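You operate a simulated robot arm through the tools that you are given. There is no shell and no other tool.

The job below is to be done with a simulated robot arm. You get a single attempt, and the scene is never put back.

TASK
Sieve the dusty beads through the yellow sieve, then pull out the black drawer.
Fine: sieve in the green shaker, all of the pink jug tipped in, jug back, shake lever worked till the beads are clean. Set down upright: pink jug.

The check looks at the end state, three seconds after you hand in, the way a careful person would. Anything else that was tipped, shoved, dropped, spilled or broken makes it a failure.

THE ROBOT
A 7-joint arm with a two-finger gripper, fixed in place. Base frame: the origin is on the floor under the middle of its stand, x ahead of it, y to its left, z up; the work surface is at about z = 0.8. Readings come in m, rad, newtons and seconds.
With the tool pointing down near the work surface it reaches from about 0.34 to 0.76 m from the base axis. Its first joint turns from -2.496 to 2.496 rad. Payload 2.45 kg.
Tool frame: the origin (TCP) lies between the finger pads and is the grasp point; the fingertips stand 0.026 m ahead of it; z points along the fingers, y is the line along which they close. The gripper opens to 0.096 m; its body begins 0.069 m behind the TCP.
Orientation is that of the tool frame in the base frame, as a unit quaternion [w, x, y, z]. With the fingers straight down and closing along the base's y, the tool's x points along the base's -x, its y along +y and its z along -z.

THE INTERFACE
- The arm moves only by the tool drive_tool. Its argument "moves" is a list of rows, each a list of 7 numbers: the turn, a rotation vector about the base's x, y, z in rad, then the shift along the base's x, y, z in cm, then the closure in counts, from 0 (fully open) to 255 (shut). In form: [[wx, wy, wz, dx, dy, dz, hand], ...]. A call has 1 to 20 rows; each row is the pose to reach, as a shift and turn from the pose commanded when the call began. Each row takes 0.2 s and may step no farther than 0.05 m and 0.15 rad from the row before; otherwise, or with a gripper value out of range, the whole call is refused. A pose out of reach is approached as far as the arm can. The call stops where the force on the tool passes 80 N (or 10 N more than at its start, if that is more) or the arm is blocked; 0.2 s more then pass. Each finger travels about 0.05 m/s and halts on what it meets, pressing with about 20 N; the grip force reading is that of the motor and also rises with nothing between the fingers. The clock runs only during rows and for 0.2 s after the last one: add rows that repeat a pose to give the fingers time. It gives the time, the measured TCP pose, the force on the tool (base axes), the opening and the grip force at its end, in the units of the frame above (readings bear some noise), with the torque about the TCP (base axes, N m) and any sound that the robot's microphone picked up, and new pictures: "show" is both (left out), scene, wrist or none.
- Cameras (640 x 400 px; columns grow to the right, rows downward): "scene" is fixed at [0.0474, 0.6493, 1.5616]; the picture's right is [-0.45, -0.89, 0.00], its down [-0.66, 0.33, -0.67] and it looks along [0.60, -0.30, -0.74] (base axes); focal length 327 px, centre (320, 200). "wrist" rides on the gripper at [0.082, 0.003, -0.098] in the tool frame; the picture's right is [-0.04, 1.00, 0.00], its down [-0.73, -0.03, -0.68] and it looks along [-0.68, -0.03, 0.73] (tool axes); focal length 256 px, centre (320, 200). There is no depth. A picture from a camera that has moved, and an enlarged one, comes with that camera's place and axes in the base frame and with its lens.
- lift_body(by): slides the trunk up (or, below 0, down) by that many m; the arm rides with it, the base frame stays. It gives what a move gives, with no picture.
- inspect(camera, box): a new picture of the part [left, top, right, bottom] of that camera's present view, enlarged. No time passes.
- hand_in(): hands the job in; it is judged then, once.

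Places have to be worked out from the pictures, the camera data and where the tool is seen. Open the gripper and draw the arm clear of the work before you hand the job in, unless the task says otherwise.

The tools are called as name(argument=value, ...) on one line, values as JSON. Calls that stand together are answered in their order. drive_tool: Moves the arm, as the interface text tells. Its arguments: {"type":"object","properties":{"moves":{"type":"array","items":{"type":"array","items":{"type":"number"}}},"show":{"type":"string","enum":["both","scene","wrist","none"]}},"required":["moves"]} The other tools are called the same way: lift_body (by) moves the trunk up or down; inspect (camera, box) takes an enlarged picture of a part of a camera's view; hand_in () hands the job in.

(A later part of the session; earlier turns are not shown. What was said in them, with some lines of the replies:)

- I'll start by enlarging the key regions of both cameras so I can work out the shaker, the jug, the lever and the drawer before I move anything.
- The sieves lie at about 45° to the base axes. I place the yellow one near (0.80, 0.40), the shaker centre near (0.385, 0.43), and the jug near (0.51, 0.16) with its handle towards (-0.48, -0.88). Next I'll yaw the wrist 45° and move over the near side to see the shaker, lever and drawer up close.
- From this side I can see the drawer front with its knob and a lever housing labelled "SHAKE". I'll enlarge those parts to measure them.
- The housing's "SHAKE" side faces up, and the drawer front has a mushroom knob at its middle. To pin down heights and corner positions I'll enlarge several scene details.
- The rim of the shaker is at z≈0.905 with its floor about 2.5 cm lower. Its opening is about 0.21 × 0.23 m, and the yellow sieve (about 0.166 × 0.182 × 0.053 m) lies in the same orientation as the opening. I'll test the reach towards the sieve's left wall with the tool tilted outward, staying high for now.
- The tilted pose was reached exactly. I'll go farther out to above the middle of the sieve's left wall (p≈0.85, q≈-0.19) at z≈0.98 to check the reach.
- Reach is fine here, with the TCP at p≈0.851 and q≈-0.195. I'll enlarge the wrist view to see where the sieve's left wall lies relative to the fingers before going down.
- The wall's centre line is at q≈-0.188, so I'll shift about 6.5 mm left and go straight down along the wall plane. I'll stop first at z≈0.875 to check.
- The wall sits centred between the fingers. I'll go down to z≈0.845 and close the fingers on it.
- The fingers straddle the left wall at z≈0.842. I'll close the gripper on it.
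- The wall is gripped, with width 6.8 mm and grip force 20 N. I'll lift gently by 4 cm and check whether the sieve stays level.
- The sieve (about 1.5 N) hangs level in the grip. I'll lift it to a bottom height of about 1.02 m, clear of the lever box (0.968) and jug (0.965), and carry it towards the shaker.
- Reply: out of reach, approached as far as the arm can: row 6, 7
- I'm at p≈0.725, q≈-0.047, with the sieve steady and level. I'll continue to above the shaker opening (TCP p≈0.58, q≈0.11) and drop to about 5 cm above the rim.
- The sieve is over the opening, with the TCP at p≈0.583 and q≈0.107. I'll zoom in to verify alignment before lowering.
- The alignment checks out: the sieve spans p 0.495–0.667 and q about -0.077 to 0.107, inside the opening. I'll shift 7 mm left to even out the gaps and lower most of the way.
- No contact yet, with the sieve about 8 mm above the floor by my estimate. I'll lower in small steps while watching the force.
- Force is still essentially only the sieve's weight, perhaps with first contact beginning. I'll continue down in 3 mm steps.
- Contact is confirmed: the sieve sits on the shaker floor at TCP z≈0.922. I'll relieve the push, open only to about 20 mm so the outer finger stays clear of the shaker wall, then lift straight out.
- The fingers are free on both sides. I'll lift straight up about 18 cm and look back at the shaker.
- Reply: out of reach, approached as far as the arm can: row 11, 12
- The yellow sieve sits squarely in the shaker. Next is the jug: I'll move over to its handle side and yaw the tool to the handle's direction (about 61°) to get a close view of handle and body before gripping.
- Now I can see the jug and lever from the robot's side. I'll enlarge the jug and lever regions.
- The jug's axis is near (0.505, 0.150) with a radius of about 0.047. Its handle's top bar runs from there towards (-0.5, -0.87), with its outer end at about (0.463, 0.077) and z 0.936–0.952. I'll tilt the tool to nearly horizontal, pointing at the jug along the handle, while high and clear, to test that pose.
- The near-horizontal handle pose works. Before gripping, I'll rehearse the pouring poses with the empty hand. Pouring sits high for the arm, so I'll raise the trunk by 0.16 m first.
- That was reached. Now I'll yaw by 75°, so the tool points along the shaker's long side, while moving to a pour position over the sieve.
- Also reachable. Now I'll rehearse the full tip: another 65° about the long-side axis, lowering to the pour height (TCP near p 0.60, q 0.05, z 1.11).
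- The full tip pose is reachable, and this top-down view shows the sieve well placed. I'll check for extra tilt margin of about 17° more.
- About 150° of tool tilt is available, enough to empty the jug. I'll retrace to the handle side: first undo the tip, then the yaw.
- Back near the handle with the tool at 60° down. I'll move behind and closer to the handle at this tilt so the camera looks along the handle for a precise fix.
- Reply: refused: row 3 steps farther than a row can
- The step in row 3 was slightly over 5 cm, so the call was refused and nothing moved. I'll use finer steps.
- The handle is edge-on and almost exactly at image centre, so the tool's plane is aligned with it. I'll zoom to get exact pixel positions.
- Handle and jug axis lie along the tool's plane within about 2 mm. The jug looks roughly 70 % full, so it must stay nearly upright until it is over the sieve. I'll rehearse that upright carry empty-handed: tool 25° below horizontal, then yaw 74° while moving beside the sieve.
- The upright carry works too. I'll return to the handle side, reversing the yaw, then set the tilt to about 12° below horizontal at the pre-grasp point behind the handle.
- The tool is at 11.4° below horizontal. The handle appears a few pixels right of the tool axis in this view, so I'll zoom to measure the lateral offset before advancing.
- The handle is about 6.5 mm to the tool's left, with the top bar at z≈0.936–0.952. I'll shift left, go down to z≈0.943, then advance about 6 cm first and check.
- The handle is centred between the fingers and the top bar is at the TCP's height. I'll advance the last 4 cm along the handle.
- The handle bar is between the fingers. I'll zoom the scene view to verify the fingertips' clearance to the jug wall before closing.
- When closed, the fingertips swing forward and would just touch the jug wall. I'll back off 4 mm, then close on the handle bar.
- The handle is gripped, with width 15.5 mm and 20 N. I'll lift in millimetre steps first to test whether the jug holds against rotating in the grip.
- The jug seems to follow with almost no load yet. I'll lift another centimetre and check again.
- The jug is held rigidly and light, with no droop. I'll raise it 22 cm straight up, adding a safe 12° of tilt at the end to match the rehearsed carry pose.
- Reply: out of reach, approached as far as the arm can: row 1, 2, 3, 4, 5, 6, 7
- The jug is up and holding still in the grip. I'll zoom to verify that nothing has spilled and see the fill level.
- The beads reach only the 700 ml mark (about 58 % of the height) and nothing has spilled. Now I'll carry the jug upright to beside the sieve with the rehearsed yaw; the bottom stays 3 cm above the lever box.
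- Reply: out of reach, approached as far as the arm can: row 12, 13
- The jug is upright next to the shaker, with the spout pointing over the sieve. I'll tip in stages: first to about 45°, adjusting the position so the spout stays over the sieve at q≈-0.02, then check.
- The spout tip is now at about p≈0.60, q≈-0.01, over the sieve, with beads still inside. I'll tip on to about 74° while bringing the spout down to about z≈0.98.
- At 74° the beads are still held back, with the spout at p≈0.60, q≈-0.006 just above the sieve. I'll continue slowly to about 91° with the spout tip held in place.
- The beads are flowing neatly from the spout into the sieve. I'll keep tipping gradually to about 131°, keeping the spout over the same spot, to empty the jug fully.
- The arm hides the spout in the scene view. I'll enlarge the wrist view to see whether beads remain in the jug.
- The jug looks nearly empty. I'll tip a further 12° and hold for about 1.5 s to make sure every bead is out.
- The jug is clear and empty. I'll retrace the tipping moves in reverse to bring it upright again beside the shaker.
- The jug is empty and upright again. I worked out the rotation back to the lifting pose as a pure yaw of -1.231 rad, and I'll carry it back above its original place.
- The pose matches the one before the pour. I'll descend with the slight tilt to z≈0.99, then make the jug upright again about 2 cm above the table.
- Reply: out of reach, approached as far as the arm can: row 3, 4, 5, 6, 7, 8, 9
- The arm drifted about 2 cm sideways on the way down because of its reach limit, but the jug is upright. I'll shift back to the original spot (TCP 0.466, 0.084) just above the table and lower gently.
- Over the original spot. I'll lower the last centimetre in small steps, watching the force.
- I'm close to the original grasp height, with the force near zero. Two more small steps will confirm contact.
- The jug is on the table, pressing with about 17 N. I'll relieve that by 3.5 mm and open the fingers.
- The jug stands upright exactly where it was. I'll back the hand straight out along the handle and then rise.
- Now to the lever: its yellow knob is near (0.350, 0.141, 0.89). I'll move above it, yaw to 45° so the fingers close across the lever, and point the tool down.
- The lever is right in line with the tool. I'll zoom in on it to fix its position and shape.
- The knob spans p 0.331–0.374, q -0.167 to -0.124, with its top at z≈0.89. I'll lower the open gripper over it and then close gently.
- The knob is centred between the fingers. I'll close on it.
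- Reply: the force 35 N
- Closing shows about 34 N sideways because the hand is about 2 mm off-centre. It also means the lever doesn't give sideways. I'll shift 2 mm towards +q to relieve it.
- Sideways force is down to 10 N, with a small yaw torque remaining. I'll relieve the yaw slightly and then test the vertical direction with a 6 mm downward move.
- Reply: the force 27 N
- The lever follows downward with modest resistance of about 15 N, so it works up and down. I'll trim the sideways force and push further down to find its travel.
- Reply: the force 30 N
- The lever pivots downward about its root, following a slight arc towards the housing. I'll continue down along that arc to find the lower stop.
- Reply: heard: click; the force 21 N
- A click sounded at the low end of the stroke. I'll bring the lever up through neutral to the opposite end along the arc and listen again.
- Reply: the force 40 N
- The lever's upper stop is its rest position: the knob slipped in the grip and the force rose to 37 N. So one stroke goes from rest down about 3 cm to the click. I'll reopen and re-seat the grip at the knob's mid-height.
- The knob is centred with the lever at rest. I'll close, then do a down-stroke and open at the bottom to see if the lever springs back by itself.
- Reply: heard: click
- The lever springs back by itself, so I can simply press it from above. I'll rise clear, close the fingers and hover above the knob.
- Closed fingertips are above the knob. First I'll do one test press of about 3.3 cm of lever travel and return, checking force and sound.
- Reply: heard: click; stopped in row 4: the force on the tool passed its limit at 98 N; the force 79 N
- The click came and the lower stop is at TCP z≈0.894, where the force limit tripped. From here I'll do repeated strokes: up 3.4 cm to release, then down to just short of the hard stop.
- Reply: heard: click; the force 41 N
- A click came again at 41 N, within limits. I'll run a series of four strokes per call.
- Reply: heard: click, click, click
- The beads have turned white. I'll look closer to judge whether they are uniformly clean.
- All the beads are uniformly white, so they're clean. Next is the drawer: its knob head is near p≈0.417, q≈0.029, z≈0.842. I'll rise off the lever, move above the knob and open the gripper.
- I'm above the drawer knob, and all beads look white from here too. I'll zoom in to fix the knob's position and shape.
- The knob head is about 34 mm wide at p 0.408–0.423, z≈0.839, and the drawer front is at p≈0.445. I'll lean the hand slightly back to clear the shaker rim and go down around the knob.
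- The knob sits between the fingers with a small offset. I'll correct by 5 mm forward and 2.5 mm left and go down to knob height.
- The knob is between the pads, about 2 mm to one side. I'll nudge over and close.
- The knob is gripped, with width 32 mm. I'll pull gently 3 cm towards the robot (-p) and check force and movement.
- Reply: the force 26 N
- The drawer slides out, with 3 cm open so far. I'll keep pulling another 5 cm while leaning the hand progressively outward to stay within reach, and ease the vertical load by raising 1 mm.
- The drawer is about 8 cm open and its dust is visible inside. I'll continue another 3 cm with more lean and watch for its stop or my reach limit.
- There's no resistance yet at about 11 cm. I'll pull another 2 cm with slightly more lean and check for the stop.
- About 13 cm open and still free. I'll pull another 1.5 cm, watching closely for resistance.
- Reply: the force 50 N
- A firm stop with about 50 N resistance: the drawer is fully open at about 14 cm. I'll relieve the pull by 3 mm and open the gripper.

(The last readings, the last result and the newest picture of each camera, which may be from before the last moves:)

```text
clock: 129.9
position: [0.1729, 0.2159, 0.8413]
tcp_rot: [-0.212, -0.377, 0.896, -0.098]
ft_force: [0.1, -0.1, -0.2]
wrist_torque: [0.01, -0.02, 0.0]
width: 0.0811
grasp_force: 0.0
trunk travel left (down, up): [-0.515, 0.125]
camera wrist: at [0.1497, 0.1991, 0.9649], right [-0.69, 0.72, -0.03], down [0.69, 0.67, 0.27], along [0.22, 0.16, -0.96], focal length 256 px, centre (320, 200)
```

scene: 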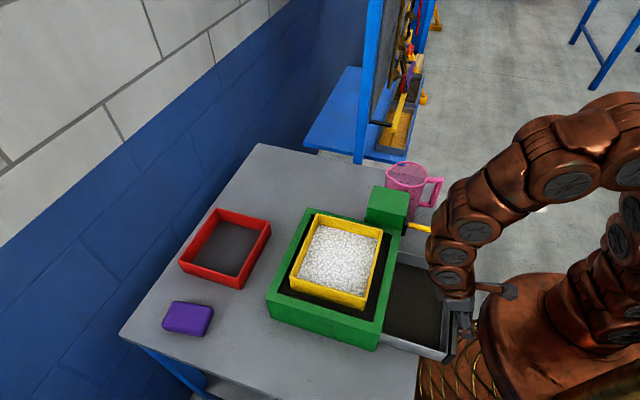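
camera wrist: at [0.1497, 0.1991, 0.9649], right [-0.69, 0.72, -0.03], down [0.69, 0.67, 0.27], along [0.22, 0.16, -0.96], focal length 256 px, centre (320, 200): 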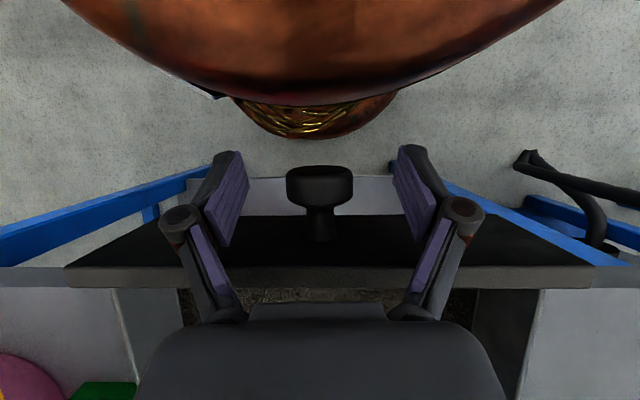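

Released cleanly, with the fingers clear on both sides of the knob. I'll go straight up in small steps first.

drive_tool(moves=[[0, 0, 0, 0, 0, 1.5, 40], [0, 0, 0, 0, 0, 3, 40], [0, 0, 0, 0, 0, 4.5, 40], [0, 0, 0, 0, 0, 6.5, 40], [0, 0, 0, 0, 0, 8.5, 40], [0, 0, 0, 0, 0, 10, 40], [0, 0, 0, 0, 0, 10, 40]], show="both")

```text
clock: 131.6
position: [0.1726, 0.2159, 0.9398]
tcp_rot: [-0.211, -0.377, 0.897, -0.098]
ft_force: [-0.3, -0.1, -0.5]
wrist_torque: [0.01, 0.01, 0.01]
width: 0.0812
grasp_force: 0.0
trunk travel left (down, up): [-0.515, 0.125]
camera wrist: at [0.1502, 0.2006, 1.0637], right [-0.69, 0.72, -0.03], down [0.69, 0.67, 0.27], along [0.22, 0.17, -0.96], focal length 256 px, centre (320, 200)
```

scene: 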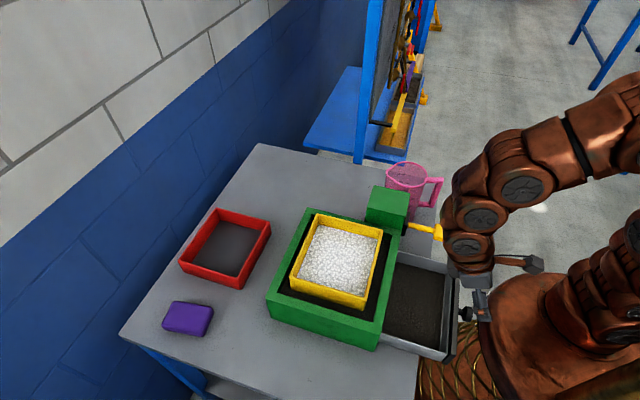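
wrist: 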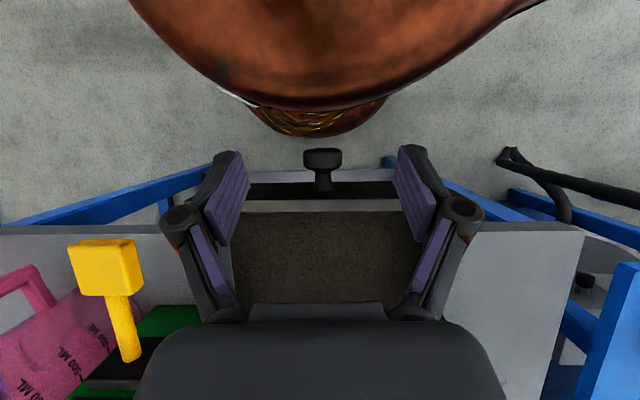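

The drawer stays open and everything is clear. I'll rise further, straighten the hand and draw the arm well clear of the work.

drive_tool(moves=[[0, 0, 0, 0, 0, 3, 40], [0.04, -0.04, 0, 0, 0, 6, 20], [0.08, -0.08, 0, 1, 1, 9, 0], [0.12, -0.12, 0, 2, 2, 12, 0], [0.17, -0.17, 0, 3, 3, 15, 0], [0.22, -0.22, 0, 4, 4, 17, 0], [0.27, -0.27, 0, 5, 5, 19, 0], [0.32, -0.32, 0, 6, 6, 20, 0], [0.32, -0.32, 0, 6, 6, 20, 0]], show="both")

```text
clock: 133.6
position: [0.2312, 0.2746, 1.139]
tcp_rot: [-0.01, -0.384, 0.923, -0.009]
ft_force: [0.5, 0.5, 0.1]
wrist_torque: [0.0, 0.0, 0.01]
width: 0.0961
grasp_force: 0.0
trunk travel left (down, up): [-0.515, 0.125]
camera wrist: at [0.1742, 0.2223, 1.2395], right [-0.68, 0.73, -0.01], down [0.55, 0.52, 0.66], along [0.49, 0.44, -0.75], focal length 256 px, centre (320, 200)
```

scene: 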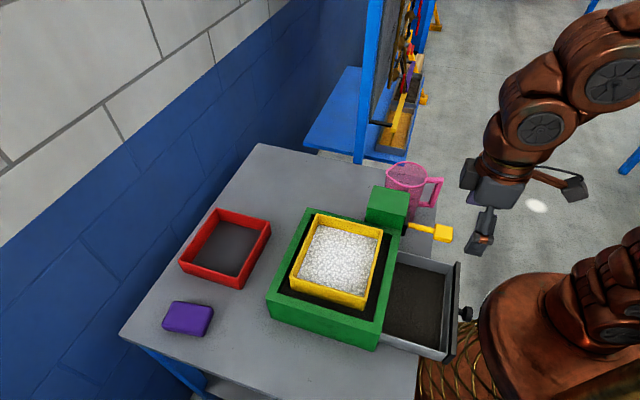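
wrist: 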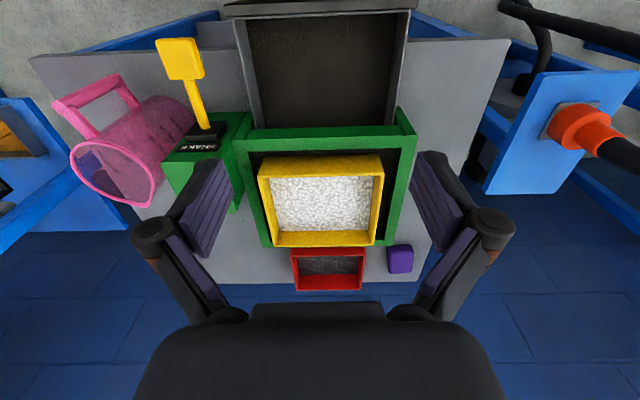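

All parts are visible now. I'll do a final close inspection of the jug, sieve, drawer and table for anything spilled or out of place.

inspect(camera="scene", box=[260, 190, 480, 370])

inspect(camera="scene", box=[110, 130, 440, 400])

inspect(camera="scene", box=[340, 140, 480, 250])

inspect(camera="wrist", box=[30, 0, 450, 300])

```text
2.22 times, centred on (370, 280) of scene
camera zoom: at [0.0474, 0.6493, 1.5616], right [-0.45, -0.89, 0.0], down [-0.66, 0.33, -0.67], along [0.6, -0.3, -0.74], focal length 727 px, centre (209, 22)
```

zoom: 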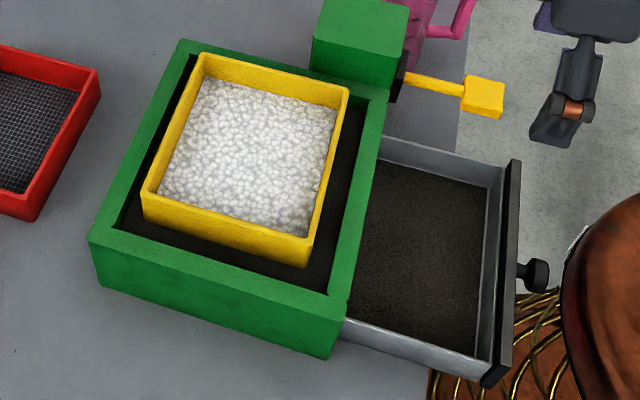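

```text
1.48 times, centred on (275, 265) of scene
camera zoom: at [0.0474, 0.6493, 1.5616], right [-0.45, -0.89, 0.0], down [-0.66, 0.33, -0.67], along [0.6, -0.3, -0.74], focal length 485 px, centre (387, 104)
```

zoom: 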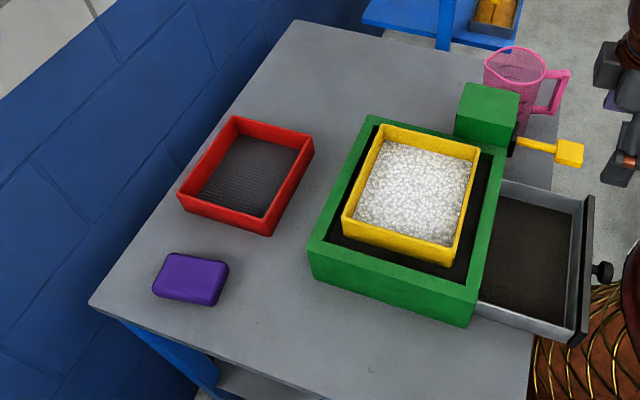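

```text
3.64 times, centred on (410, 195) of scene
camera zoom: at [0.0474, 0.6493, 1.5616], right [-0.45, -0.89, 0.0], down [-0.66, 0.33, -0.67], along [0.6, -0.3, -0.74], focal length 1190 px, centre (-7, 218)
```

zoom: 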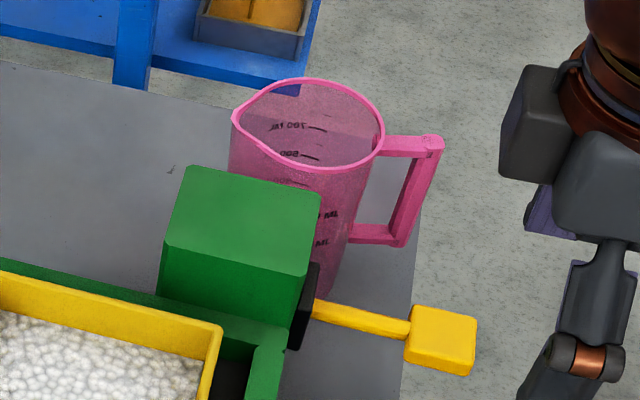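

```text
1.33 times, centred on (240, 150) of wrist
camera zoom: at [0.1742, 0.2223, 1.2395], right [-0.68, 0.73, -0.01], down [0.55, 0.52, 0.66], along [0.49, 0.44, -0.75], focal length 341 px, centre (427, 267)
```

zoom: 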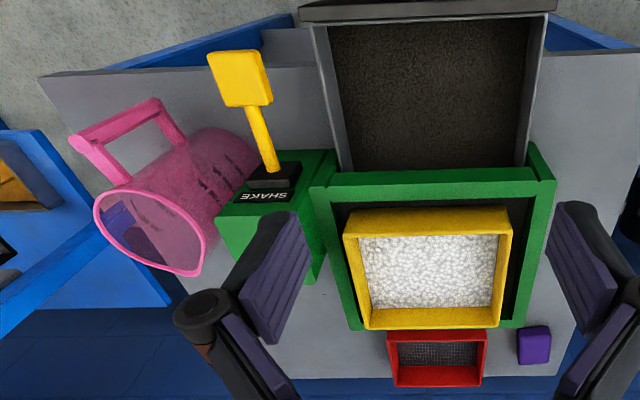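

Everything checks out: clean white beads in the yellow sieve inside the shaker, drawer fully open with the dust in it, jug upright and empty in its place, and no spills. I'll draw the arm off to the side of the table.

drive_tool(moves=[[0, 0, 0, 1, -3, 1.5, 0], [0, 0, 0, 2, -6, 3, 0], [0, 0, 0, 3.5, -9.5, 4, 0], [0, 0, 0, 5, -13, 5, 0], [0, 0, 0, 6.5, -17, 5, 0], [0, 0, 0, 8, -21, 5, 0], [0, 0, 0, 9.5, -25, 5, 0], [0, 0, 0, 10, -28, 5, 0], [0, 0, 0, 10, -28, 5, 0]], show="both")

```text
clock: 135.6
position: [0.3344, -0.0064, 1.1897]
tcp_rot: [-0.005, -0.384, 0.923, -0.014]
ft_force: [0.0, 0.0, 0.1]
wrist_torque: [0.0, -0.01, -0.01]
width: 0.096
grasp_force: 0.0
trunk travel left (down, up): [-0.515, 0.125]
camera wrist: at [0.2749, -0.0579, 1.2875], right [-0.68, 0.73, -0.02], down [0.54, 0.52, 0.67], along [0.5, 0.44, -0.75], focal length 256 px, centre (320, 200)
```

scene: 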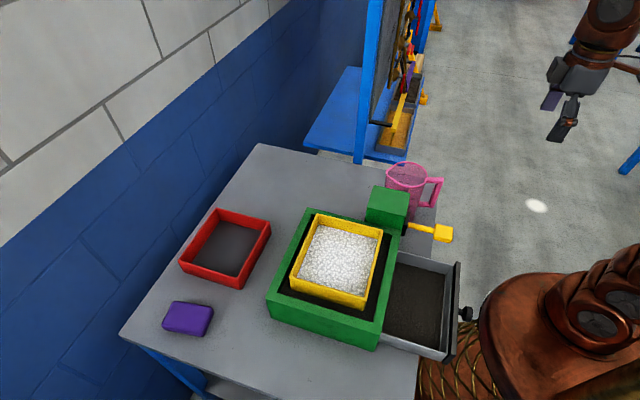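
wrist: 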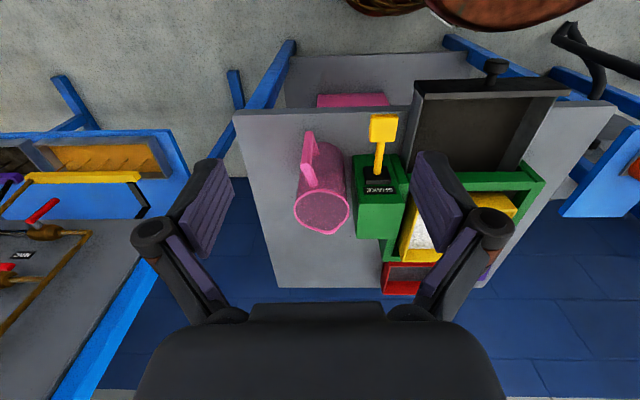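

The arm is clear with the gripper open. The yellow sieve holds clean beads in the shaker, the jug is back upright, the drawer is out, and the red sieve and purple block are untouched. I'm handing in.

hand_in()

```text
The job is handed in.
```

I finished every part of the job and handed it in. I haven't seen the verdict from the check.

- **Sieve:** the yellow sieve sits level in the green shaker.
- **Jug:** I tipped all of the pink jug's beads into the sieve and saw no spills. The jug is back upright in its original place, empty.
- **Lever:** I worked the shake lever until the beads turned uniformly white. That took seven full strokes, each with a click.
- **Drawer:** the black drawer is pulled out about 14 cm to its stop, with the dust inside it.

The red sieve and the purple block were not touched. Before handing in I opened the gripper and moved the arm clear of the table.
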